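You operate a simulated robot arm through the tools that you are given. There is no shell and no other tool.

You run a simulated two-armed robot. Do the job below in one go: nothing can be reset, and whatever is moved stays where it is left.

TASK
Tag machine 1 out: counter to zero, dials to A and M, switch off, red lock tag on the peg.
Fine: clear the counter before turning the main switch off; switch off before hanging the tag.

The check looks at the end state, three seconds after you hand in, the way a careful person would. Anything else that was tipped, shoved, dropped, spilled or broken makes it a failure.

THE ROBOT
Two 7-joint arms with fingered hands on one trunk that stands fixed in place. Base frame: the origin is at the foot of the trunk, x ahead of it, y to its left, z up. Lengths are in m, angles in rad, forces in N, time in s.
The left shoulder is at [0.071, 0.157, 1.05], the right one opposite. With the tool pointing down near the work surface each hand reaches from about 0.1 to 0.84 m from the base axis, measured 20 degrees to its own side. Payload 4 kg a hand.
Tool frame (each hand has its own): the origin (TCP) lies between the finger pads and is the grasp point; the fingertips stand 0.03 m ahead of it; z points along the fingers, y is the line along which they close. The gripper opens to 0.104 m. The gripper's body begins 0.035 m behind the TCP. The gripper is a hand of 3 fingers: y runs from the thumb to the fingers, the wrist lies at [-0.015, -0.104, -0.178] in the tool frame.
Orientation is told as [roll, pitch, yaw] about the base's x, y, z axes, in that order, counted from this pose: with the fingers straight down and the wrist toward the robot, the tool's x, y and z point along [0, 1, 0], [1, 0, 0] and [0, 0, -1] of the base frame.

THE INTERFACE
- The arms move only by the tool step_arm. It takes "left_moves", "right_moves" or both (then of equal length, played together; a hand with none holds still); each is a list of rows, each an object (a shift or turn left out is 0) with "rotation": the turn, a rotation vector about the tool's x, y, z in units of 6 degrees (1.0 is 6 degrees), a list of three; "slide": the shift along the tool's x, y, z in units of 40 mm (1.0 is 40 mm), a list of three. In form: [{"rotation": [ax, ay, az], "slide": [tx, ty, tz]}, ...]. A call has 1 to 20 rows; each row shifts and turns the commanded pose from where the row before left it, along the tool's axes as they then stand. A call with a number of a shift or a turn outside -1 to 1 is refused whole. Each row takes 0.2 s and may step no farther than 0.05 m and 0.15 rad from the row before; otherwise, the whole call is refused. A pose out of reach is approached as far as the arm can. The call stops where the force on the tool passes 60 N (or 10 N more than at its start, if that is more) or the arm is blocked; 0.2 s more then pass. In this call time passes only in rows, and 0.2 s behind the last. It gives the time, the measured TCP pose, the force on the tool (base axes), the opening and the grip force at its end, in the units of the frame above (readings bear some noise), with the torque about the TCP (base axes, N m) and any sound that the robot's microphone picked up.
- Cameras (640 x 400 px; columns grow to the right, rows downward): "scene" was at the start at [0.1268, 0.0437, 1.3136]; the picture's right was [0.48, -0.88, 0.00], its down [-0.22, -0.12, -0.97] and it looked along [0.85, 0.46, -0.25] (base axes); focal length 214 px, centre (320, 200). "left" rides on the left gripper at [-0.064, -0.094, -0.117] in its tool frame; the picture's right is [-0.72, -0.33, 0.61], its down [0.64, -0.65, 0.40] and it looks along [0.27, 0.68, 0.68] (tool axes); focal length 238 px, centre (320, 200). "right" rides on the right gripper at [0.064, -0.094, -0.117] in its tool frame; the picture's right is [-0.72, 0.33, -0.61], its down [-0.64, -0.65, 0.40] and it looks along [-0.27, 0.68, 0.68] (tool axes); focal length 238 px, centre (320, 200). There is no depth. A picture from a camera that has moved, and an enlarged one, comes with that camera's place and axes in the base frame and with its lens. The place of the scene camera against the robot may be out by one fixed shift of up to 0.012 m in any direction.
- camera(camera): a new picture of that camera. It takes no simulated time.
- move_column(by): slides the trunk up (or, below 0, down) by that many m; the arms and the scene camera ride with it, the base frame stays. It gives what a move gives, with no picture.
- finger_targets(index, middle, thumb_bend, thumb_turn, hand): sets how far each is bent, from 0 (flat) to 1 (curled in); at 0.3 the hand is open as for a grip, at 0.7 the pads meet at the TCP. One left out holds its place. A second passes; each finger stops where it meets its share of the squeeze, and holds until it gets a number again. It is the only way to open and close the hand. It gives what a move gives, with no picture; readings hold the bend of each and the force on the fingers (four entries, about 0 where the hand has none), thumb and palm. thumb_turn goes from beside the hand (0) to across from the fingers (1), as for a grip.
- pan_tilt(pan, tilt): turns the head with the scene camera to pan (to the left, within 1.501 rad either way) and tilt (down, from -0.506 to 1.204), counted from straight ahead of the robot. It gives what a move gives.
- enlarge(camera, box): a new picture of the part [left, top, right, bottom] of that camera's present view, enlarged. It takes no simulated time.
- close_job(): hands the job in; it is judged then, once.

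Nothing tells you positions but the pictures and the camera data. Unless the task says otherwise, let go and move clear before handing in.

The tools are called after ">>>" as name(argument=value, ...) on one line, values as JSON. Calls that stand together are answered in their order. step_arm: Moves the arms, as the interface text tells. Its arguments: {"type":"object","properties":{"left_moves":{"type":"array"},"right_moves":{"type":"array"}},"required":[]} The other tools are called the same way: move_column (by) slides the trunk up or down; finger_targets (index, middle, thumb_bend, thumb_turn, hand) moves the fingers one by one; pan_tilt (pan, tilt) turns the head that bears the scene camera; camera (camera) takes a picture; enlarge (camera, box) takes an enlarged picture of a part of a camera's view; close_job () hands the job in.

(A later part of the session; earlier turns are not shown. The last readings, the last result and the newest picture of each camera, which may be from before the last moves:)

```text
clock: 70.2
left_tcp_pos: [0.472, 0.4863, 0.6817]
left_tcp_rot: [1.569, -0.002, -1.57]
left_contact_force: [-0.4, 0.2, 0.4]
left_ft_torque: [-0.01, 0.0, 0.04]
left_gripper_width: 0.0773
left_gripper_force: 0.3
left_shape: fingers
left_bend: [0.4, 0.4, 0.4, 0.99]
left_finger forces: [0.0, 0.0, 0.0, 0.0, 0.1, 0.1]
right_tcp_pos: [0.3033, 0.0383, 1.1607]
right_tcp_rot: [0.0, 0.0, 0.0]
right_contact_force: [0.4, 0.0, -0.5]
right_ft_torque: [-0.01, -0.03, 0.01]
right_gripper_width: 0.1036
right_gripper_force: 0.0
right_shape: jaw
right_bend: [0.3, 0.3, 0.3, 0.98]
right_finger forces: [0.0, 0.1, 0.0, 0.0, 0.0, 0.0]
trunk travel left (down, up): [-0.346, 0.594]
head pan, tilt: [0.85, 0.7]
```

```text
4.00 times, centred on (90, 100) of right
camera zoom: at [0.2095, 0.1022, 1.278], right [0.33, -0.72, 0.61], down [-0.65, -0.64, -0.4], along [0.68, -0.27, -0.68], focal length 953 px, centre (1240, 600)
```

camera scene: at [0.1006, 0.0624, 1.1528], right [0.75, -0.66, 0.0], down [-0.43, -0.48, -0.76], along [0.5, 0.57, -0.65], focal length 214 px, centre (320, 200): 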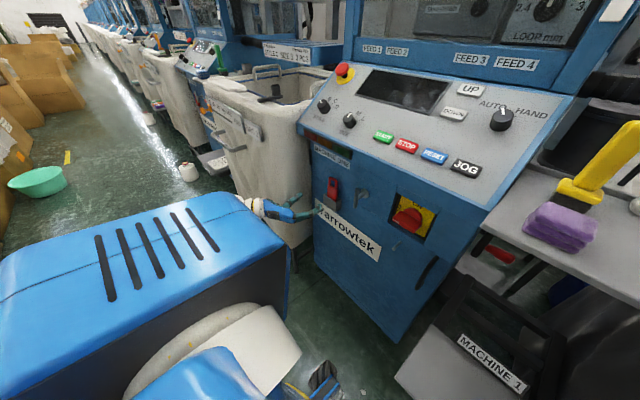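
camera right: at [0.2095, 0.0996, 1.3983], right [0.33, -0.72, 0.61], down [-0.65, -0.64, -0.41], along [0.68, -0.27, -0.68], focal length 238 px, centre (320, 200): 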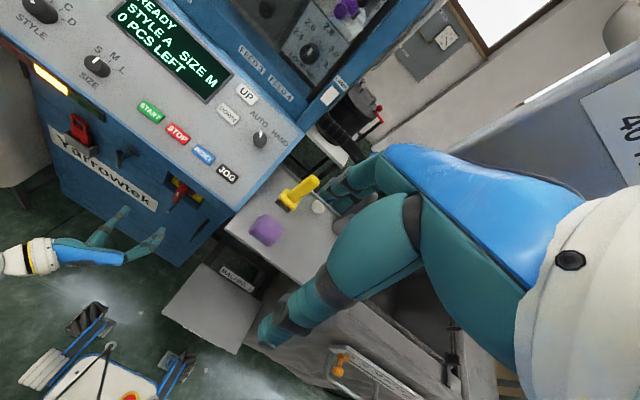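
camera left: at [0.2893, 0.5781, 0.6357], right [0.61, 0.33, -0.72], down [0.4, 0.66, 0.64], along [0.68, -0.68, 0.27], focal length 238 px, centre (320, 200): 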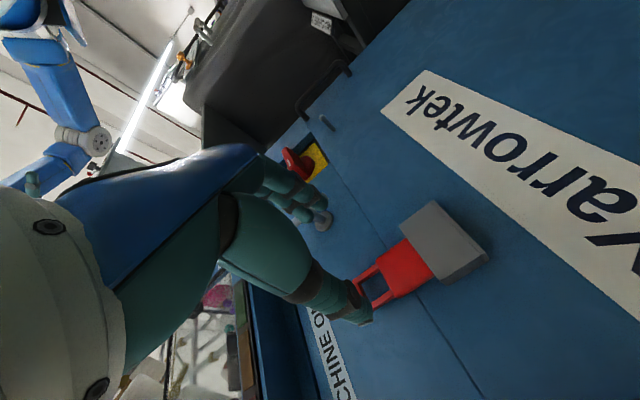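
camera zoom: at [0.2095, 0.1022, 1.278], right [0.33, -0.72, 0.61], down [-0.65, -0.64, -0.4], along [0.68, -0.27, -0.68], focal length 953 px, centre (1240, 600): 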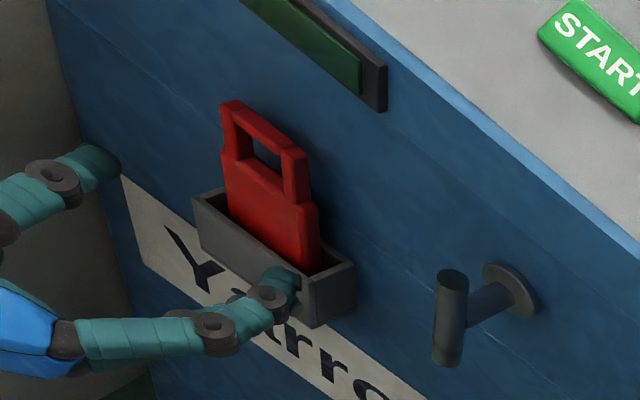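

Alignment is good: body top ~20 mm above, holder rim ~22 mm below the hand axis. I advance 36 mm and close on the tag's edges.

>>> step_arm(left_moves=[{"slide": [0.04, 0, 0.4]}, {"slide": [0, 0, 0.3]}, {"slide": [0, 0, 0.2]}])

>>> finger_targets(hand="left", index=0.65, middle=0.65, thumb_bend=0.65)

>>> enlarge(camera="left", box=[260, 140, 480, 340])

>>> enlarge(camera="scene", box=[300, 165, 370, 220])

>>> enlarge(camera="right", box=[40, 60, 120, 120])

```text
clock: 71.0
left_tcp_pos: [0.5087, 0.4875, 0.6847]
left_tcp_rot: [1.57, -0.001, -1.569]
left_contact_force: [-0.3, -0.3, 0.5]
left_ft_torque: [-0.03, 0.0, -0.03]
left_gripper_width: 0.0775
left_gripper_force: 0.0
left_shape: fingers
left_bend: [0.4, 0.4, 0.4, 0.99]
left_finger forces: [0.0, 0.1, 0.1, 0.1, 0.0, 0.0]
right_tcp_pos: [0.3037, 0.039, 1.1605]
right_tcp_rot: [0.001, -0.001, 0.001]
right_contact_force: [0.6, -0.1, 0.1]
right_ft_torque: [0.02, 0.02, -0.02]
right_gripper_width: 0.1038
right_gripper_force: 0.1
right_shape: jaw
right_bend: [0.3, 0.3, 0.3, 0.98]
right_finger forces: [0.0, 0.0, 0.0, 0.0, 0.1, 0.1]
trunk travel left (down, up): [-0.346, 0.594]
head pan, tilt: [0.85, 0.7]
```

```text
clock: 72.0
left_tcp_pos: [0.5081, 0.4867, 0.684]
left_tcp_rot: [1.567, -0.003, -1.569]
left_contact_force: [-0.4, -1.5, 1.1]
left_ft_torque: [0.0, -0.02, 0.0]
left_gripper_width: 0.0413
left_gripper_force: 12.4
left_shape: fingers
left_bend: [0.57, 0.59, 0.53, 1.0]
left_finger forces: [6.0, 6.7, 0.0, 0.0, 12.4, 0.0]
right_tcp_pos: [0.3031, 0.0385, 1.161]
right_tcp_rot: [-0.001, 0.0, -0.001]
right_contact_force: [0.0, 0.3, -0.1]
right_ft_torque: [-0.04, 0.01, -0.01]
right_gripper_width: 0.1035
right_gripper_force: 0.1
right_shape: jaw
right_bend: [0.3, 0.3, 0.3, 0.98]
right_finger forces: [0.0, 0.1, 0.0, 0.1, 0.0, 0.1]
trunk travel left (down, up): [-0.346, 0.594]
head pan, tilt: [0.85, 0.7]
```

```text
2.00 times, centred on (370, 240) of left
camera zoom: at [0.3905, 0.5807, 0.622], right [0.61, 0.33, -0.72], down [0.4, 0.66, 0.64], along [0.68, -0.68, 0.27], focal length 477 px, centre (220, 120)
```

zoom: 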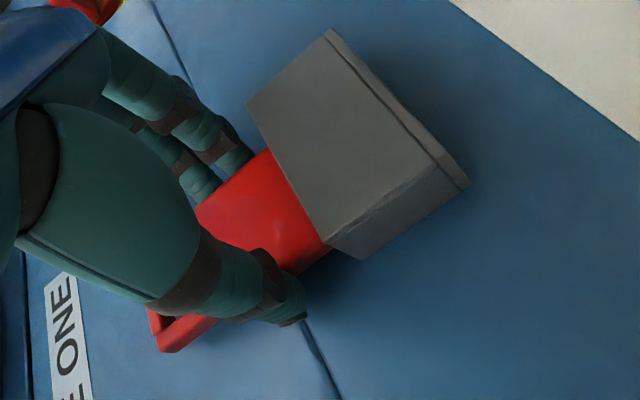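

```text
7.27 times, centred on (335, 192) of scene
camera zoom: at [0.1009, 0.0625, 1.1527], right [0.75, -0.66, 0.0], down [-0.43, -0.48, -0.76], along [0.5, 0.57, -0.65], focal length 1560 px, centre (211, 254)
```

zoom: 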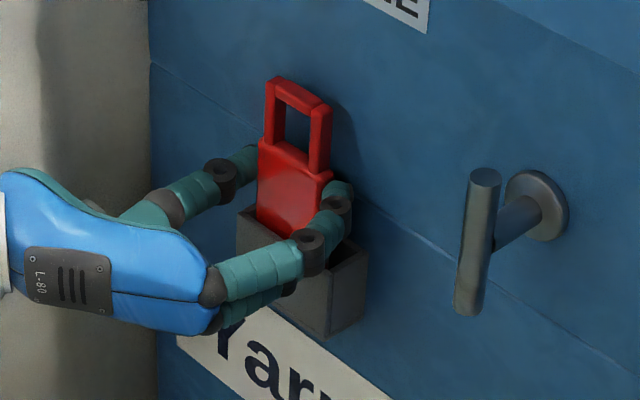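

```text
6.67 times, centred on (80, 90) of right
camera zoom: at [0.2091, 0.1021, 1.2781], right [0.33, -0.72, 0.61], down [-0.65, -0.64, -0.4], along [0.68, -0.27, -0.68], focal length 1589 px, centre (1920, 933)
```

zoom: 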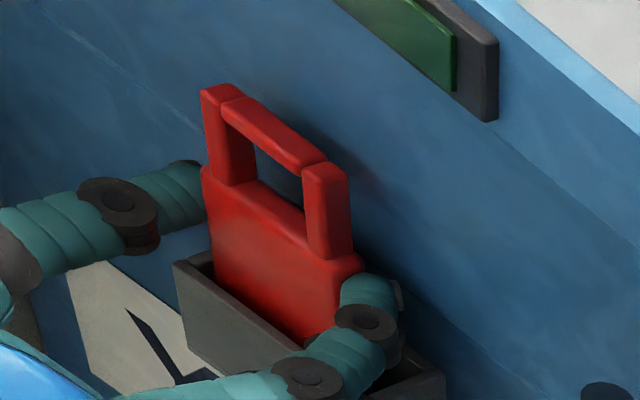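

The tag is held by both edges (6/6.7 N vs 12.4 N thumb). I lift it straight up out of the holder.

>>> step_arm(left_moves=[{"slide": [0.2, 0, 0]}, {"slide": [0.3, 0, 0]}, {"slide": [0.4, 0, 0]}, {"slide": [0.4, 0, 0]}, {"slide": [0.2, 0, 0]}])

>>> enlarge(camera="left", box=[240, 140, 480, 340])

>>> enlarge(camera="scene", box=[290, 150, 380, 220])

>>> enlarge(camera="right", box=[30, 50, 130, 130])

```text
clock: 73.2
left_tcp_pos: [0.5089, 0.4865, 0.7435]
left_tcp_rot: [1.569, -0.005, -1.568]
left_contact_force: [0.4, 0.1, -0.1]
left_ft_torque: [-0.01, 0.03, 0.03]
left_gripper_width: 0.0414
left_gripper_force: 12.6
left_shape: fingers
left_bend: [0.57, 0.59, 0.53, 1.0]
left_finger forces: [6.1, 6.4, 0.1, 0.1, 12.5, 0.0]
right_tcp_pos: [0.3029, 0.0399, 1.1606]
right_tcp_rot: [-0.002, 0.0, 0.001]
right_contact_force: [-0.2, 1.3, -0.5]
right_ft_torque: [0.0, 0.0, -0.02]
right_gripper_width: 0.1038
right_gripper_force: 0.0
right_shape: jaw
right_bend: [0.3, 0.3, 0.3, 0.98]
right_finger forces: [0.0, 0.0, 0.0, 0.1, 0.1, 0.0]
trunk travel left (down, up): [-0.346, 0.594]
head pan, tilt: [0.85, 0.7]
```

```text
2.00 times, centred on (360, 240) of left
camera zoom: at [0.3908, 0.5806, 0.6822], right [0.61, 0.33, -0.72], down [0.4, 0.66, 0.64], along [0.68, -0.68, 0.27], focal length 477 px, centre (240, 120)
```

zoom: 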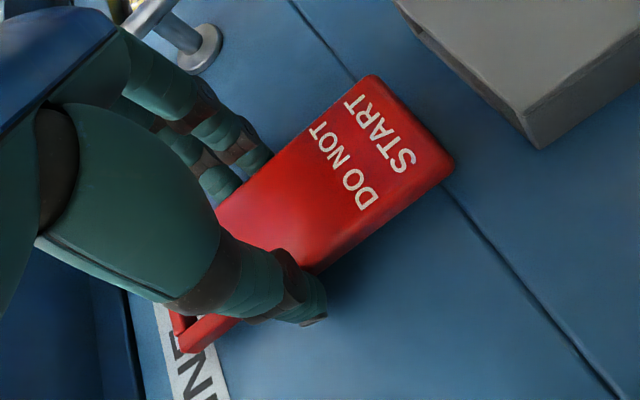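

```text
5.71 times, centred on (335, 185) of scene
camera zoom: at [0.1009, 0.0626, 1.1527], right [0.75, -0.66, 0.0], down [-0.43, -0.49, -0.76], along [0.5, 0.57, -0.65], focal length 1226 px, centre (234, 286)
```

zoom: 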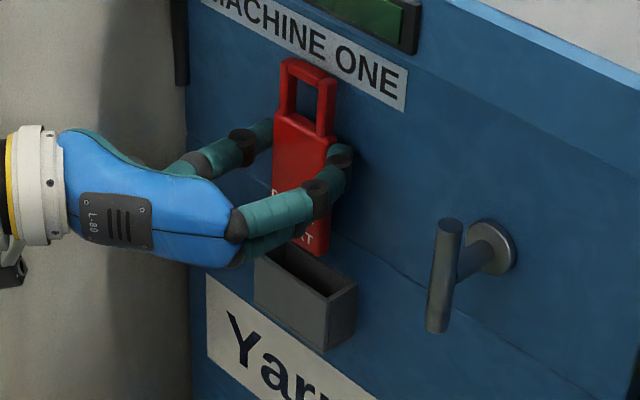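

```text
5.00 times, centred on (80, 90) of right
camera zoom: at [0.2092, 0.1022, 1.2781], right [0.33, -0.72, 0.61], down [-0.65, -0.64, -0.4], along [0.68, -0.27, -0.68], focal length 1192 px, centre (1520, 750)
```

zoom: 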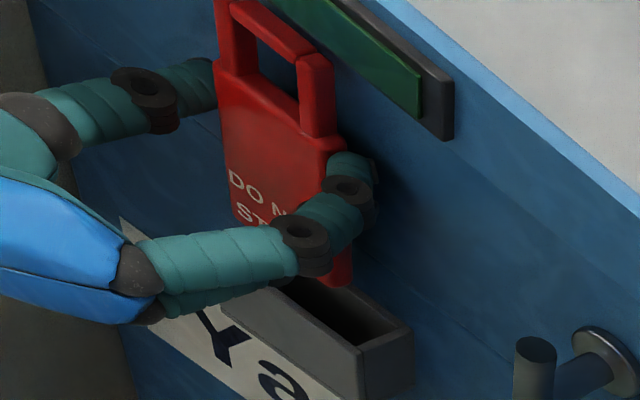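

The tag ("DO NOT START") is free of the holder with its bottom ~20 mm above the rim. I pull back to x≈0.43 and carry it right and down toward the peg below the switch.

>>> step_arm(left_moves=[{"slide": [0.1, 0, -0.3]}, {"slide": [0, 0, -0.8]}, {"slide": [0, 0, -0.9]}, {"slide": [-0.2, 0.8, 0]}, {"slide": [-0.2, 0.8, 0]}, {"slide": [-0.3, 0.8, 0]}, {"slide": [-0.4, 0.8, 0]}, {"slide": [-0.4, 0.8, 0]}, {"slide": [-0.4, 0.8, 0]}, {"slide": [-0.4, 0.8, 0]}, {"slide": [-0.4, 0.8, 0]}, {"slide": [-0.3, 0.3, 0]}])

>>> pan_tilt(pan=0.5, tilt=0.8)

>>> camera(camera="left")

>>> camera(camera="scene")

>>> camera(camera="right")

```text
clock: 75.8
left_tcp_pos: [0.4264, 0.216, 0.6292]
left_tcp_rot: [1.568, -0.002, -1.568]
left_contact_force: [0.6, 0.0, -0.4]
left_ft_torque: [0.02, 0.02, -0.02]
left_gripper_width: 0.0414
left_gripper_force: 12.3
left_shape: fingers
left_bend: [0.57, 0.59, 0.53, 1.0]
left_finger forces: [6.1, 6.3, 0.0, 0.1, 12.3, 0.1]
right_tcp_pos: [0.3031, 0.0395, 1.1608]
right_tcp_rot: [0.0, 0.001, 0.0]
right_contact_force: [0.2, -0.1, -0.5]
right_ft_torque: [0.02, 0.03, 0.02]
right_gripper_width: 0.1037
right_gripper_force: 0.2
right_shape: jaw
right_bend: [0.3, 0.3, 0.3, 0.98]
right_finger forces: [0.0, 0.0, 0.1, 0.0, 0.0, 0.0]
trunk travel left (down, up): [-0.346, 0.594]
head pan, tilt: [0.85, 0.7]
```

```text
clock: 76.7
left_tcp_pos: [0.4279, 0.2161, 0.6298]
left_tcp_rot: [1.569, 0.0, -1.569]
left_contact_force: [0.2, -0.7, -0.2]
left_ft_torque: [-0.03, -0.04, 0.01]
left_gripper_width: 0.0414
left_gripper_force: 12.7
left_shape: fingers
left_bend: [0.57, 0.59, 0.53, 1.0]
left_finger forces: [6.1, 6.3, 0.0, 0.0, 12.3, 0.1]
right_tcp_pos: [0.3035, 0.0383, 1.1604]
right_tcp_rot: [-0.001, 0.002, 0.001]
right_contact_force: [-0.5, 1.1, -0.3]
right_ft_torque: [0.03, 0.03, -0.01]
right_gripper_width: 0.1038
right_gripper_force: 0.1
right_shape: jaw
right_bend: [0.3, 0.3, 0.3, 0.98]
right_finger forces: [0.0, 0.0, 0.1, 0.0, 0.0, 0.0]
trunk travel left (down, up): [-0.346, 0.594]
head pan, tilt: [0.499, 0.799]
```

```text
taken
camera left: at [0.3092, 0.3103, 0.5677], right [0.61, 0.33, -0.72], down [0.4, 0.66, 0.64], along [0.68, -0.68, 0.27], focal length 238 px, centre (320, 200)
```

left: 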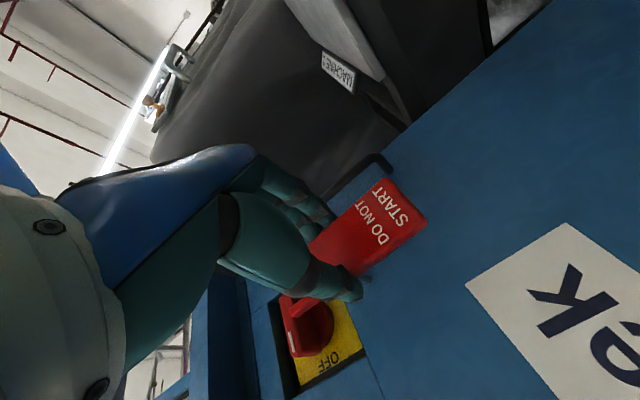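

```text
taken
camera scene: at [0.1152, 0.0362, 1.1446], right [0.48, -0.88, 0.0], down [-0.63, -0.34, -0.7], along [0.61, 0.33, -0.72], focal length 214 px, centre (320, 200)
```

scene: 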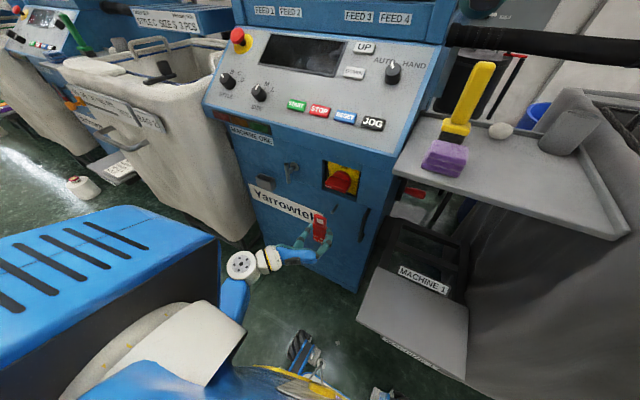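

```text
taken
camera right: at [0.2094, 0.1016, 1.2781], right [0.33, -0.72, 0.61], down [-0.65, -0.64, -0.4], along [0.68, -0.27, -0.68], focal length 238 px, centre (320, 200)
```

right: 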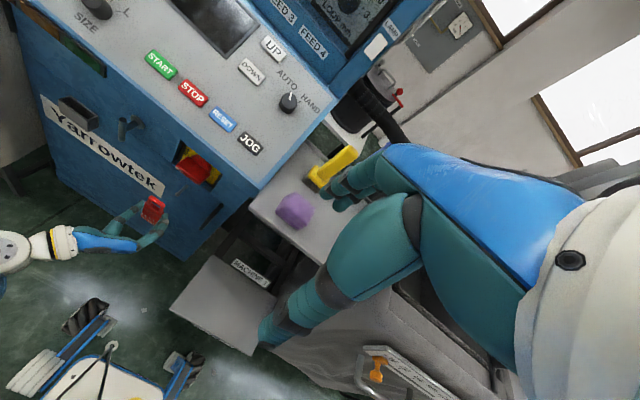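

>>> enlarge(camera="left", box=[270, 160, 450, 310])

>>> enlarge(camera="scene", box=[285, 190, 365, 260])

>>> enlarge(camera="right", box=[110, 160, 230, 260])

```text
2.67 times, centred on (360, 235) of left
camera zoom: at [0.3092, 0.3103, 0.5677], right [0.61, 0.33, -0.72], down [0.4, 0.66, 0.64], along [0.68, -0.68, 0.27], focal length 636 px, centre (213, 107)
```

zoom: 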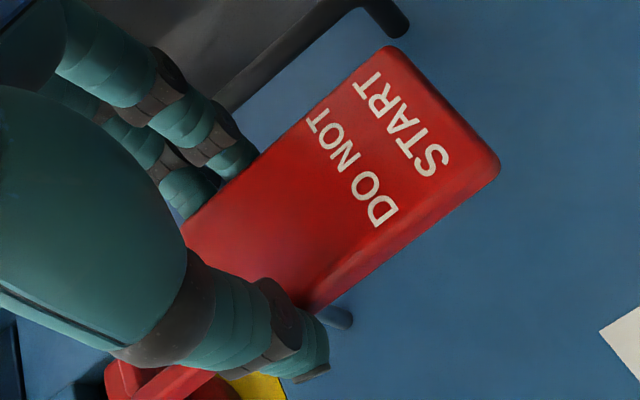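

```text
5.71 times, centred on (325, 225) of scene
camera zoom: at [0.1152, 0.0362, 1.1446], right [0.48, -0.88, 0.0], down [-0.63, -0.34, -0.7], along [0.61, 0.33, -0.72], focal length 1226 px, centre (291, 57)
```

zoom: 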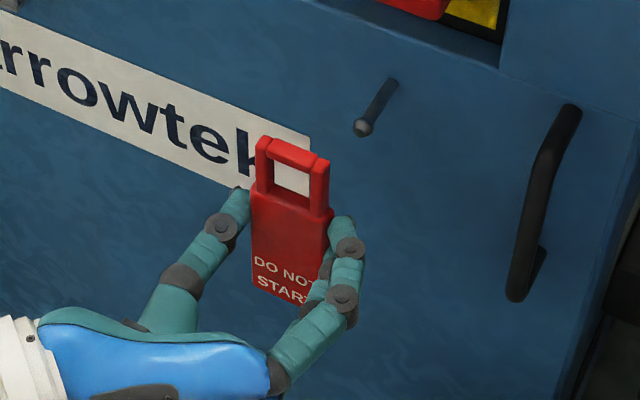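

```text
4.00 times, centred on (170, 210) of right
camera zoom: at [0.2094, 0.1016, 1.2781], right [0.33, -0.72, 0.61], down [-0.65, -0.64, -0.4], along [0.68, -0.27, -0.68], focal length 953 px, centre (920, 160)
```

zoom: 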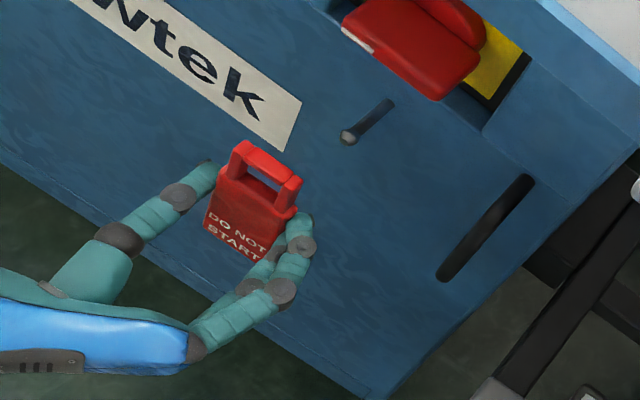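

>>> enlarge(camera="scene", box=[312, 200, 342, 222])

>>> enlarge(camera="right", box=[155, 185, 215, 225])

```text
16.00 times, centred on (327, 211) of scene
camera zoom: at [0.1152, 0.0362, 1.1446], right [0.48, -0.88, 0.0], down [-0.63, -0.34, -0.7], along [0.61, 0.33, -0.72], focal length 3432 px, centre (208, 24)
```

zoom: 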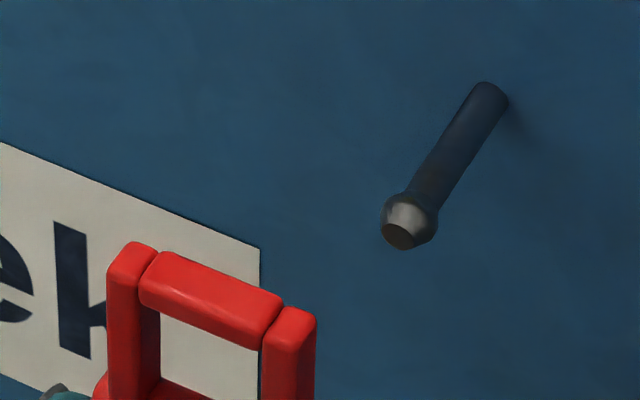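

```text
10.00 times, centred on (185, 205) of right
camera zoom: at [0.2094, 0.1016, 1.2781], right [0.33, -0.72, 0.61], down [-0.65, -0.64, -0.4], along [0.68, -0.27, -0.68], focal length 2384 px, centre (1670, 150)
```

zoom: 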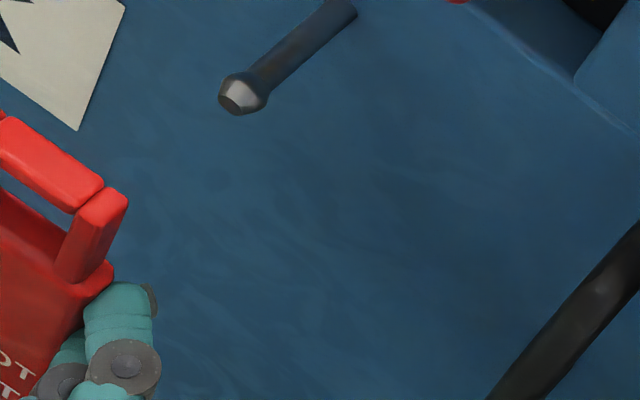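

In a shared view, the loop hole needs to go ≈8.5 mm right and ≈13 mm down to line up with the peg. I make that correction while advancing to just in front of the peg tip, then re-check at close range.

>>> step_arm(left_moves=[{"slide": [-0.1125, 0.071, 0.35]}, {"slide": [-0.1125, 0.071, 0.35]}, {"slide": [-0.1125, 0.071, 0.35]}])

>>> enlarge(camera="scene", box=[308, 196, 348, 226])

>>> enlarge(camera="right", box=[140, 180, 200, 225])

>>> enlarge(camera="left", box=[270, 180, 430, 310])

```text
clock: 77.5
left_tcp_pos: [0.4699, 0.2082, 0.615]
left_tcp_rot: [1.569, -0.002, -1.57]
left_contact_force: [-1.1, -0.2, -0.9]
left_ft_torque: [-0.02, 0.02, 0.0]
left_gripper_width: 0.0413
left_gripper_force: 12.1
left_shape: fingers
left_bend: [0.57, 0.59, 0.53, 1.0]
left_finger forces: [6.2, 6.4, 0.0, 0.0, 12.4, 0.0]
right_tcp_pos: [0.3035, 0.0395, 1.1609]
right_tcp_rot: [-0.001, 0.001, -0.001]
right_contact_force: [0.0, -0.2, -0.2]
right_ft_torque: [-0.02, 0.03, 0.03]
right_gripper_width: 0.1037
right_gripper_force: 0.1
right_shape: jaw
right_bend: [0.3, 0.3, 0.3, 0.98]
right_finger forces: [0.0, 0.0, 0.1, 0.0, 0.0, 0.0]
trunk travel left (down, up): [-0.346, 0.594]
head pan, tilt: [0.499, 0.799]
```

```text
13.33 times, centred on (328, 211) of scene
camera zoom: at [0.1157, 0.0364, 1.1445], right [0.48, -0.88, 0.0], down [-0.63, -0.34, -0.7], along [0.61, 0.33, -0.72], focal length 2860 px, centre (213, 53)
```

zoom: 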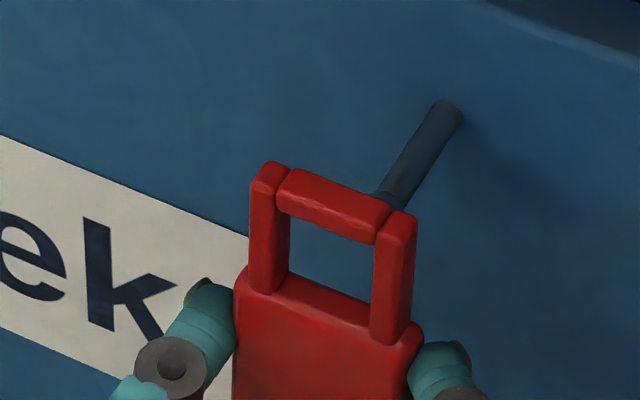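

```text
8.89 times, centred on (170, 202) of right
camera zoom: at [0.2096, 0.1018, 1.278], right [0.33, -0.72, 0.61], down [-0.65, -0.64, -0.4], along [0.68, -0.27, -0.68], focal length 2119 px, centre (1653, 178)
```

zoom: 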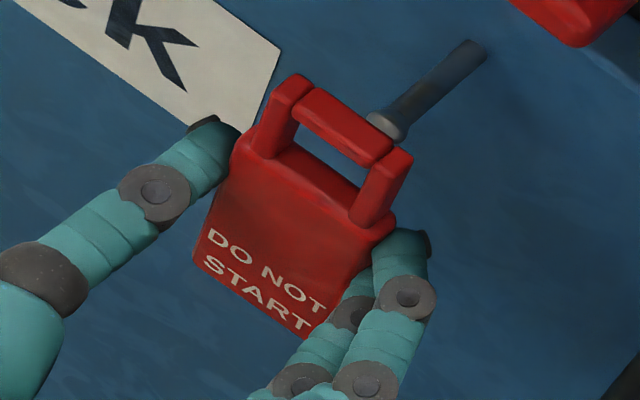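

```text
3.08 times, centred on (350, 245) of left
camera zoom: at [0.3511, 0.3033, 0.5535], right [0.61, 0.33, -0.72], down [0.4, 0.65, 0.64], along [0.68, -0.68, 0.27], focal length 733 px, centre (228, 62)
```

zoom: 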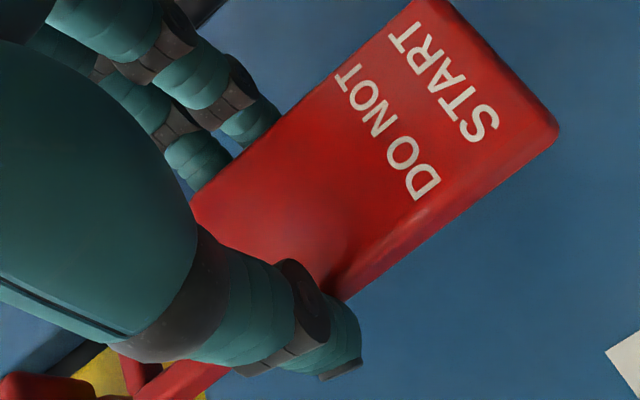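

Both cameras now agree: the peg is about 3 mm right and 2–3 mm below the hole centre. I correct that and advance gently over the tip, watching for contact force.

>>> step_arm(left_moves=[{"slide": [-0.065, 0.075, 0]}, {"slide": [0, 0, 0.2]}, {"slide": [0, 0, 0.15]}])

>>> enlarge(camera="scene", box=[308, 196, 348, 226])

>>> enlarge(camera="right", box=[140, 180, 200, 225])

```text
clock: 78.3
left_tcp_pos: [0.4856, 0.2064, 0.6135]
left_tcp_rot: [1.569, -0.003, -1.566]
left_contact_force: [0.0, -0.2, -0.1]
left_ft_torque: [0.03, -0.02, 0.02]
left_gripper_width: 0.0414
left_gripper_force: 12.1
left_shape: fingers
left_bend: [0.57, 0.59, 0.53, 1.0]
left_finger forces: [6.1, 6.3, 0.0, 0.1, 12.4, 0.0]
right_tcp_pos: [0.3033, 0.0391, 1.161]
right_tcp_rot: [0.0, -0.002, 0.0]
right_contact_force: [0.1, -0.1, -0.4]
right_ft_torque: [0.01, 0.01, -0.01]
right_gripper_width: 0.1038
right_gripper_force: 0.1
right_shape: jaw
right_bend: [0.3, 0.3, 0.3, 0.98]
right_finger forces: [0.1, 0.1, 0.1, 0.1, 0.1, 0.0]
trunk travel left (down, up): [-0.346, 0.594]
head pan, tilt: [0.499, 0.799]
```

```text
13.33 times, centred on (328, 211) of scene
camera zoom: at [0.1155, 0.0363, 1.1445], right [0.48, -0.88, 0.0], down [-0.63, -0.34, -0.7], along [0.61, 0.33, -0.72], focal length 2860 px, centre (213, 53)
```

zoom: 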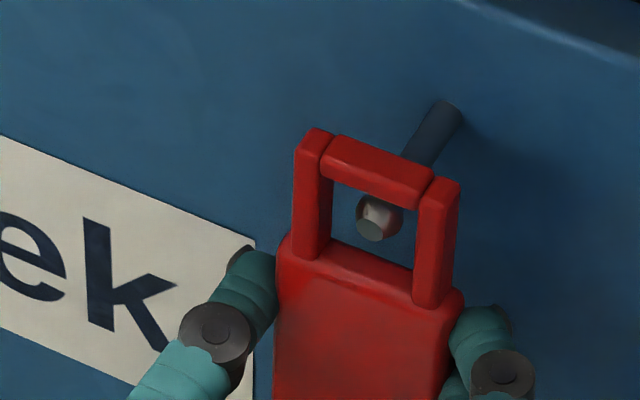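

```text
8.89 times, centred on (170, 202) of right
camera zoom: at [0.2093, 0.1018, 1.2781], right [0.33, -0.72, 0.61], down [-0.65, -0.64, -0.4], along [0.68, -0.27, -0.68], focal length 2119 px, centre (1653, 178)
```

zoom: 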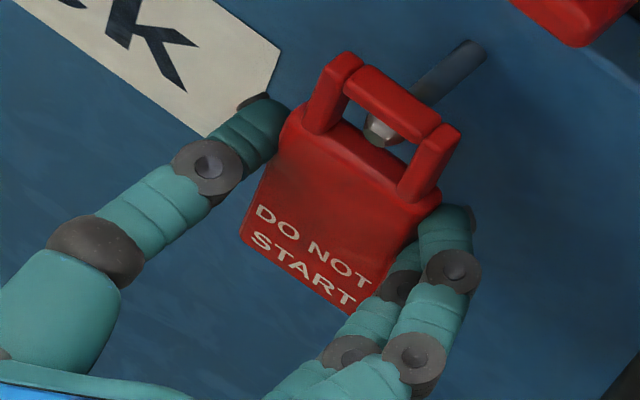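

The peg tip now shows inside the loop hole, no contact. I push on until the tag is past the peg's flared head, stopping short of the wall.

>>> step_arm(left_moves=[{"slide": [0, 0, 0.2]}, {"slide": [0, 0, 0.2]}, {"slide": [0, 0, 0.12]}])

>>> enlarge(camera="scene", box=[308, 192, 348, 222])

>>> enlarge(camera="right", box=[140, 170, 200, 215])

```text
clock: 79.1
left_tcp_pos: [0.5064, 0.2082, 0.6133]
left_tcp_rot: [1.569, -0.002, -1.567]
left_contact_force: [-0.9, 0.4, -1.1]
left_ft_torque: [-0.02, 0.01, 0.03]
left_gripper_width: 0.0413
left_gripper_force: 11.5
left_shape: fingers
left_bend: [0.57, 0.59, 0.53, 1.0]
left_finger forces: [6.0, 6.3, 0.0, 0.1, 12.4, 0.0]
right_tcp_pos: [0.3029, 0.0386, 1.1607]
right_tcp_rot: [0.0, -0.001, 0.0]
right_contact_force: [0.3, 0.9, 0.4]
right_ft_torque: [0.03, 0.03, 0.0]
right_gripper_width: 0.1036
right_gripper_force: 0.1
right_shape: jaw
right_bend: [0.3, 0.3, 0.3, 0.98]
right_finger forces: [0.0, 0.1, 0.0, 0.0, 0.1, 0.1]
trunk travel left (down, up): [-0.346, 0.594]
head pan, tilt: [0.499, 0.799]
```

```text
13.33 times, centred on (328, 207) of scene
camera zoom: at [0.1156, 0.0364, 1.1445], right [0.48, -0.88, 0.0], down [-0.63, -0.34, -0.7], along [0.61, 0.33, -0.72], focal length 2860 px, centre (213, 107)
```

zoom: 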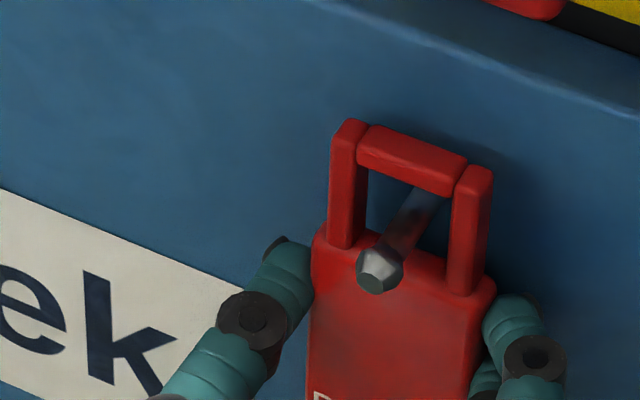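

```text
8.89 times, centred on (170, 192) of right
camera zoom: at [0.2094, 0.1018, 1.2781], right [0.33, -0.72, 0.61], down [-0.65, -0.64, -0.4], along [0.68, -0.27, -0.68], focal length 2119 px, centre (1653, 267)
```

zoom: 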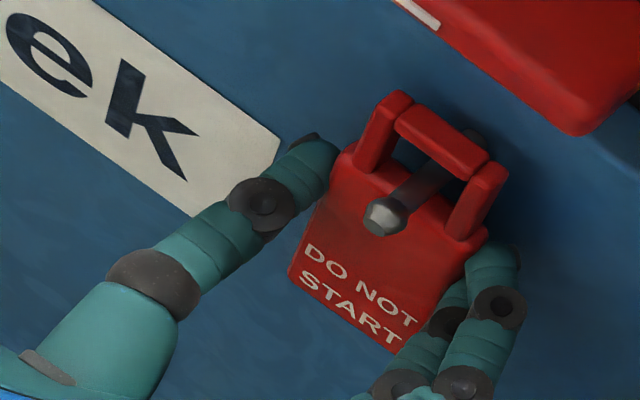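

The peg passes through the loop with its head in front of the tag. I lower until the loop's crossbar rests on the peg.

>>> step_arm(left_moves=[{"slide": [-0.1, 0, 0]}, {"slide": [-0.1, 0, 0]}])

>>> step_arm(left_moves=[{"slide": [-0.05, 0, 0]}])

>>> enlarge(camera="scene", box=[308, 192, 348, 222])

>>> enlarge(camera="right", box=[140, 170, 200, 215])

```text
clock: 79.7
left_tcp_pos: [0.5054, 0.2074, 0.6066]
left_tcp_rot: [1.568, -0.002, -1.57]
left_contact_force: [0.4, 0.4, -0.4]
left_ft_torque: [-0.03, -0.01, 0.01]
left_gripper_width: 0.0411
left_gripper_force: 12.5
left_shape: fingers
left_bend: [0.57, 0.59, 0.53, 1.0]
left_finger forces: [6.0, 6.2, 0.0, 0.0, 12.4, 0.0]
right_tcp_pos: [0.3035, 0.0394, 1.1616]
right_tcp_rot: [0.0, 0.001, -0.001]
right_contact_force: [-0.3, 0.1, 0.4]
right_ft_torque: [0.03, -0.04, -0.02]
right_gripper_width: 0.1037
right_gripper_force: 0.0
right_shape: jaw
right_bend: [0.3, 0.3, 0.3, 0.98]
right_finger forces: [0.0, 0.0, 0.0, 0.1, 0.1, 0.1]
trunk travel left (down, up): [-0.346, 0.594]
head pan, tilt: [0.499, 0.799]
```

```text
clock: 80.1
left_tcp_pos: [0.5048, 0.2065, 0.6059]
left_tcp_rot: [1.57, -0.002, -1.569]
left_contact_force: [-0.3, 1.8, 2.8]
left_ft_torque: [-0.05, -0.08, -0.01]
left_gripper_width: 0.0412
left_gripper_force: 12.3
left_shape: fingers
left_bend: [0.57, 0.59, 0.53, 1.0]
left_finger forces: [5.8, 6.1, 0.1, 0.0, 12.8, 0.0]
right_tcp_pos: [0.3035, 0.0394, 1.161]
right_tcp_rot: [-0.001, -0.001, -0.001]
right_contact_force: [-0.1, -0.2, 0.7]
right_ft_torque: [0.01, -0.01, -0.01]
right_gripper_width: 0.1038
right_gripper_force: 0.1
right_shape: jaw
right_bend: [0.3, 0.3, 0.3, 0.98]
right_finger forces: [0.0, 0.1, 0.0, 0.0, 0.1, 0.0]
trunk travel left (down, up): [-0.346, 0.594]
head pan, tilt: [0.499, 0.799]
```

```text
13.33 times, centred on (328, 207) of scene
camera zoom: at [0.1149, 0.0362, 1.1447], right [0.48, -0.88, 0.0], down [-0.63, -0.34, -0.7], along [0.61, 0.33, -0.72], focal length 2860 px, centre (213, 107)
```

zoom: 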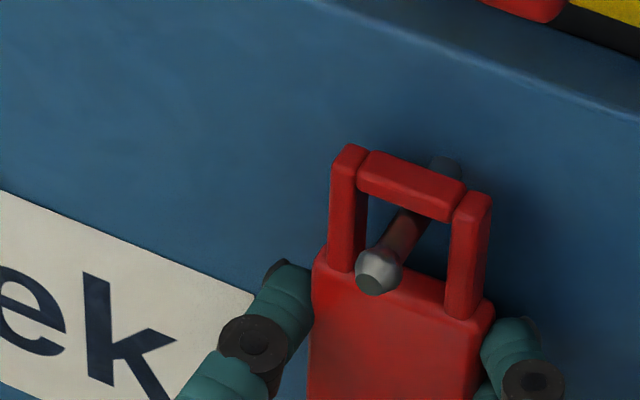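

```text
8.89 times, centred on (170, 192) of right
camera zoom: at [0.2086, 0.1017, 1.2783], right [0.33, -0.72, 0.61], down [-0.65, -0.64, -0.4], along [0.68, -0.27, -0.68], focal length 2119 px, centre (1653, 267)
```

zoom: 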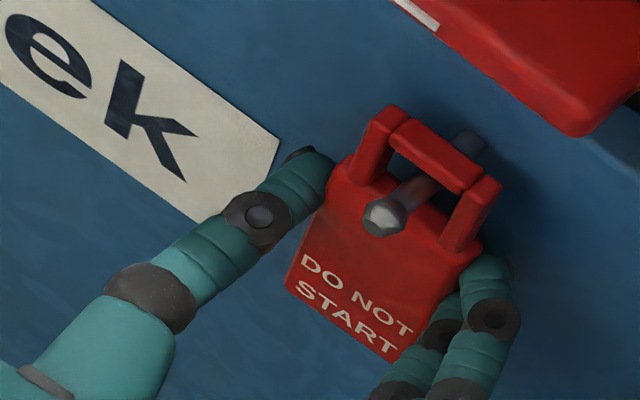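

The crossbar now bears on the peg (about 3 N upward). I open the fingers evenly in two stages to let the tag hang.

>>> finger_targets(hand="left", index=0.5, middle=0.52, thumb_bend=0.46)

>>> enlarge(camera="scene", box=[298, 187, 358, 232])

>>> enlarge(camera="right", box=[130, 165, 210, 225])

```text
clock: 81.1
left_tcp_pos: [0.5065, 0.2068, 0.6051]
left_tcp_rot: [1.57, -0.003, -1.569]
left_contact_force: [-0.7, 0.3, -0.2]
left_ft_torque: [0.02, 0.01, -0.01]
left_gripper_width: 0.0566
left_gripper_force: 0.0
left_shape: fingers
left_bend: [0.5, 0.52, 0.46, 1.0]
left_finger forces: [0.0, 0.0, 0.0, 0.0, 0.1, 0.1]
right_tcp_pos: [0.3024, 0.0396, 1.1609]
right_tcp_rot: [-0.001, 0.0, 0.0]
right_contact_force: [0.4, 0.0, -0.7]
right_ft_torque: [-0.02, 0.01, 0.0]
right_gripper_width: 0.1037
right_gripper_force: 0.1
right_shape: jaw
right_bend: [0.3, 0.3, 0.3, 0.98]
right_finger forces: [0.1, 0.0, 0.0, 0.0, 0.0, 0.0]
trunk travel left (down, up): [-0.346, 0.594]
head pan, tilt: [0.499, 0.799]
```

```text
8.89 times, centred on (328, 210) of scene
camera zoom: at [0.1154, 0.0363, 1.1446], right [0.48, -0.88, 0.0], down [-0.63, -0.34, -0.7], along [0.61, 0.33, -0.72], focal length 1906 px, centre (249, 116)
```

zoom: 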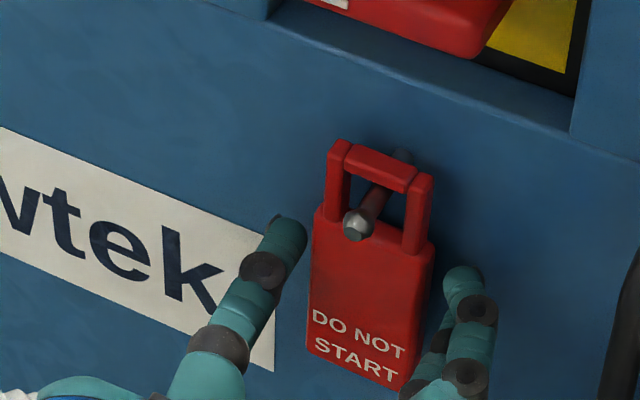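

```text
6.67 times, centred on (170, 195) of right
camera zoom: at [0.2091, 0.1017, 1.2781], right [0.33, -0.72, 0.61], down [-0.65, -0.64, -0.4], along [0.68, -0.27, -0.68], focal length 1589 px, centre (1320, 233)
```

zoom: 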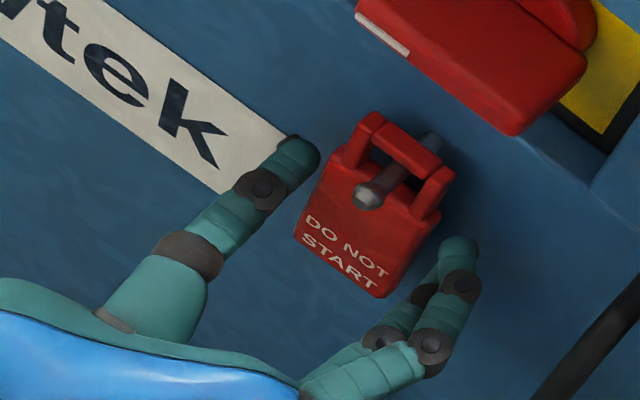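

The tag hangs on the peg by itself. I open wider and withdraw straight back.

>>> finger_targets(hand="left", index=0.4, middle=0.4, thumb_bend=0.38)

>>> step_arm(left_moves=[{"slide": [0, 0, -0.3]}, {"slide": [0, 0, -0.5]}, {"slide": [0, 0, -0.7]}, {"slide": [0, 0, -0.4]}])

>>> enlarge(camera="scene", box=[288, 150, 368, 240])

>>> camera(camera="left")

>>> camera(camera="scene")

```text
clock: 82.1
left_tcp_pos: [0.5055, 0.2078, 0.6039]
left_tcp_rot: [1.569, 0.0, -1.571]
left_contact_force: [-0.5, -0.3, -0.5]
left_ft_torque: [0.01, 0.01, 0.0]
left_gripper_width: 0.0799
left_gripper_force: 0.0
left_shape: fingers
left_bend: [0.4, 0.4, 0.38, 0.99]
left_finger forces: [0.0, 0.1, 0.1, 0.1, 0.0, 0.1]
right_tcp_pos: [0.3035, 0.0388, 1.1624]
right_tcp_rot: [0.0, -0.001, 0.0]
right_contact_force: [0.9, 0.3, 0.8]
right_ft_torque: [-0.01, 0.02, -0.01]
right_gripper_width: 0.1041
right_gripper_force: 0.0
right_shape: jaw
right_bend: [0.3, 0.3, 0.3, 0.98]
right_finger forces: [0.1, 0.0, 0.0, 0.0, 0.0, 0.1]
trunk travel left (down, up): [-0.346, 0.594]
head pan, tilt: [0.499, 0.799]
```

```text
clock: 83.1
left_tcp_pos: [0.4747, 0.2068, 0.6063]
left_tcp_rot: [1.566, -0.002, -1.569]
left_contact_force: [-1.1, -0.5, -0.9]
left_ft_torque: [-0.02, 0.01, 0.03]
left_gripper_width: 0.0799
left_gripper_force: 0.0
left_shape: fingers
left_bend: [0.4, 0.4, 0.38, 0.99]
left_finger forces: [0.0, 0.1, 0.0, 0.0, 0.0, 0.0]
left hand out of reach, approached as far as the arm can: row 3, 4
right_tcp_pos: [0.3029, 0.0392, 1.1612]
right_tcp_rot: [0.001, -0.001, 0.001]
right_contact_force: [0.3, -0.7, 0.7]
right_ft_torque: [-0.01, -0.01, -0.01]
right_gripper_width: 0.1034
right_gripper_force: 0.1
right_shape: jaw
right_bend: [0.3, 0.3, 0.3, 0.98]
right_finger forces: [0.1, 0.0, 0.1, 0.0, 0.0, 0.0]
trunk travel left (down, up): [-0.346, 0.594]
head pan, tilt: [0.499, 0.799]
```

```text
4.44 times, centred on (328, 195) of scene
camera zoom: at [0.1152, 0.0365, 1.1446], right [0.48, -0.88, 0.0], down [-0.63, -0.34, -0.7], along [0.61, 0.33, -0.72], focal length 953 px, centre (284, 222)
```

zoom: 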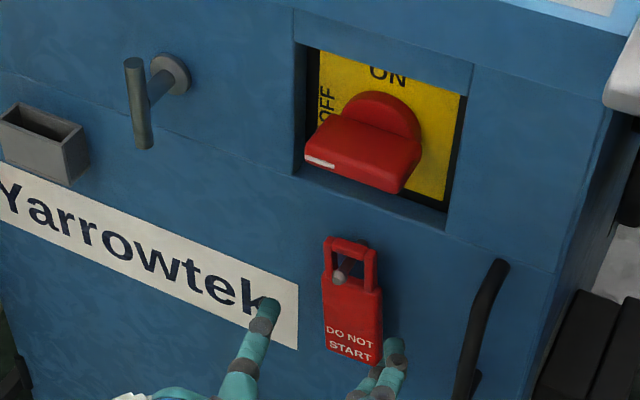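

```text
taken
camera left: at [0.3562, 0.3009, 0.5438], right [0.61, 0.33, -0.72], down [0.4, 0.66, 0.64], along [0.68, -0.68, 0.27], focal length 238 px, centre (320, 200)
```

left: 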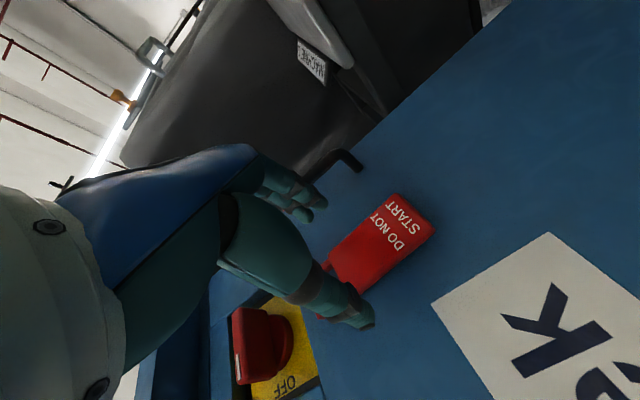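

```text
taken
camera scene: at [0.1152, 0.0365, 1.1446], right [0.48, -0.88, 0.0], down [-0.63, -0.34, -0.7], along [0.61, 0.33, -0.72], focal length 214 px, centre (320, 200)
```

scene: 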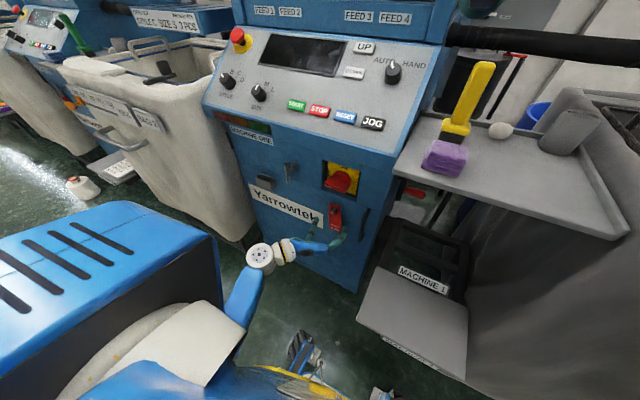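

Tag is hanging properly and the switch is at OFF. The retreat hit a reach limit at x≈0.475, so I back out with a slight rise (the pose at x 0.43, z 0.63 was reachable earlier), fingers staying either side of the peg.

>>> step_arm(left_moves=[{"slide": [0.3, 0, -0.1]}, {"slide": [0.3, 0, -0.4]}, {"slide": [0.1, 0, -0.5]}])

>>> enlarge(camera="scene", box=[288, 150, 368, 240])

```text
clock: 83.9
left_tcp_pos: [0.4323, 0.2043, 0.6317]
left_tcp_rot: [1.569, -0.003, -1.568]
left_contact_force: [0.6, -0.6, -0.3]
left_ft_torque: [0.0, -0.01, 0.02]
left_gripper_width: 0.0802
left_gripper_force: 0.0
left_shape: fingers
left_bend: [0.4, 0.4, 0.38, 0.99]
left_finger forces: [0.0, 0.2, 0.0, 0.0, 0.0, 0.1]
right_tcp_pos: [0.302, 0.0391, 1.1616]
right_tcp_rot: [0.002, 0.002, -0.001]
right_contact_force: [0.2, -0.4, 0.4]
right_ft_torque: [0.01, -0.01, 0.04]
right_gripper_width: 0.1038
right_gripper_force: 0.0
right_shape: jaw
right_bend: [0.3, 0.3, 0.3, 0.98]
right_finger forces: [0.0, 0.0, 0.1, 0.0, 0.0, 0.0]
trunk travel left (down, up): [-0.346, 0.594]
head pan, tilt: [0.499, 0.799]
```

```text
4.44 times, centred on (328, 195) of scene
camera zoom: at [0.1146, 0.0362, 1.1447], right [0.48, -0.88, 0.0], down [-0.63, -0.34, -0.7], along [0.61, 0.33, -0.72], focal length 953 px, centre (284, 222)
```

zoom: 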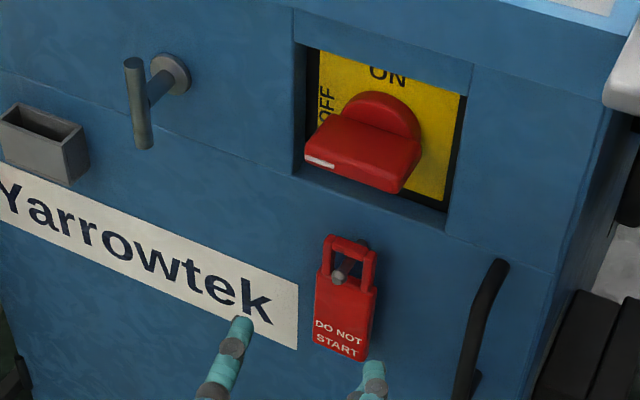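

>>> enlarge(camera="scene", box=[308, 192, 348, 232])

>>> enlarge(camera="right", box=[130, 165, 210, 225])

>>> step_arm(left_moves=[{"slide": [0.3, -0.5, -0.1]}, {"slide": [0.6, -0.6, 0]}, {"slide": [0.6, -0.6, 0]}, {"slide": [0.6, -0.6, 0]}])

>>> enlarge(camera="scene", box=[308, 192, 348, 232])

>>> enlarge(camera="right", box=[130, 165, 210, 225])

```text
10.00 times, centred on (328, 212) of scene
camera zoom: at [0.1146, 0.0362, 1.1447], right [0.48, -0.88, 0.0], down [-0.63, -0.34, -0.7], along [0.61, 0.33, -0.72], focal length 2145 px, centre (240, 80)
```

zoom: 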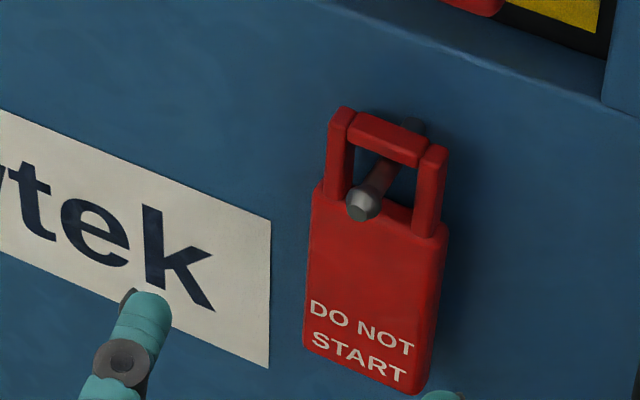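

```text
6.67 times, centred on (170, 195) of right
camera zoom: at [0.2085, 0.1016, 1.2783], right [0.33, -0.72, 0.61], down [-0.65, -0.64, -0.4], along [0.68, -0.27, -0.68], focal length 1589 px, centre (1320, 233)
```

zoom: 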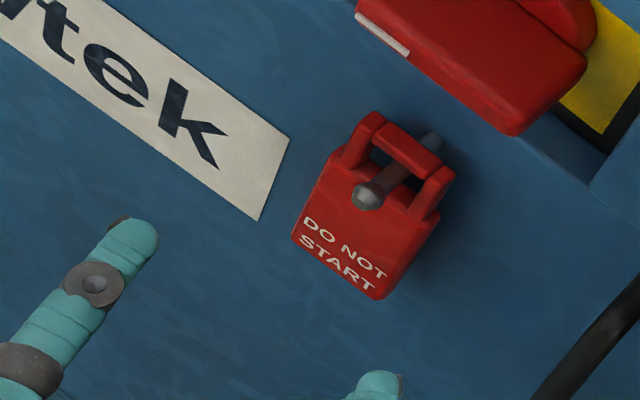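

```text
clock: 84.9
left_tcp_pos: [0.4318, 0.2997, 0.7153]
left_tcp_rot: [1.57, -0.005, -1.569]
left_contact_force: [-0.5, -0.1, -0.3]
left_ft_torque: [0.01, 0.0, 0.0]
left_gripper_width: 0.08
left_gripper_force: 0.1
left_shape: fingers
left_bend: [0.4, 0.4, 0.38, 0.99]
left_finger forces: [0.1, 0.1, 0.0, 0.0, 0.0, 0.0]
right_tcp_pos: [0.3033, 0.0404, 1.1602]
right_tcp_rot: [0.0, -0.001, 0.0]
right_contact_force: [0.0, 0.5, -0.6]
right_ft_torque: [0.02, -0.01, 0.02]
right_gripper_width: 0.1037
right_gripper_force: 0.0
right_shape: jaw
right_bend: [0.3, 0.3, 0.3, 0.98]
right_finger forces: [0.0, 0.0, 0.1, 0.1, 0.0, 0.0]
trunk travel left (down, up): [-0.346, 0.594]
head pan, tilt: [0.499, 0.799]
```

```text
10.00 times, centred on (328, 212) of scene
camera zoom: at [0.1153, 0.0374, 1.1445], right [0.48, -0.88, 0.0], down [-0.63, -0.34, -0.7], along [0.61, 0.33, -0.72], focal length 2145 px, centre (240, 80)
```

zoom: 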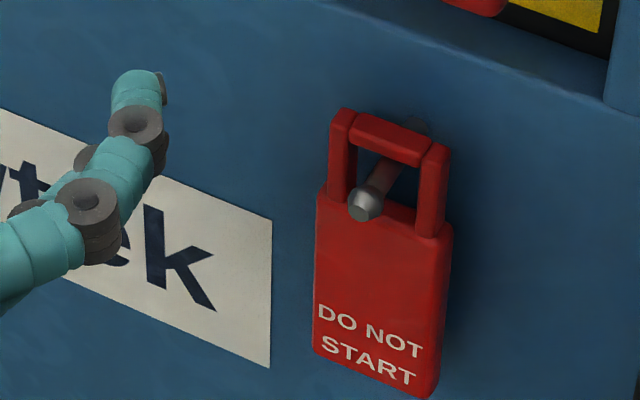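

```text
6.67 times, centred on (170, 195) of right
camera zoom: at [0.2095, 0.103, 1.2779], right [0.33, -0.72, 0.61], down [-0.65, -0.64, -0.4], along [0.68, -0.27, -0.68], focal length 1589 px, centre (1320, 233)
```

zoom: 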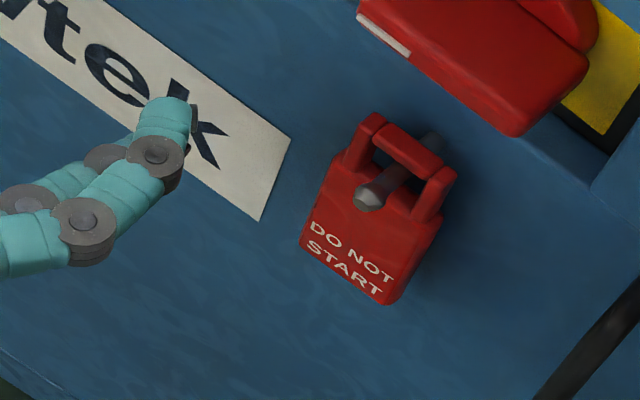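

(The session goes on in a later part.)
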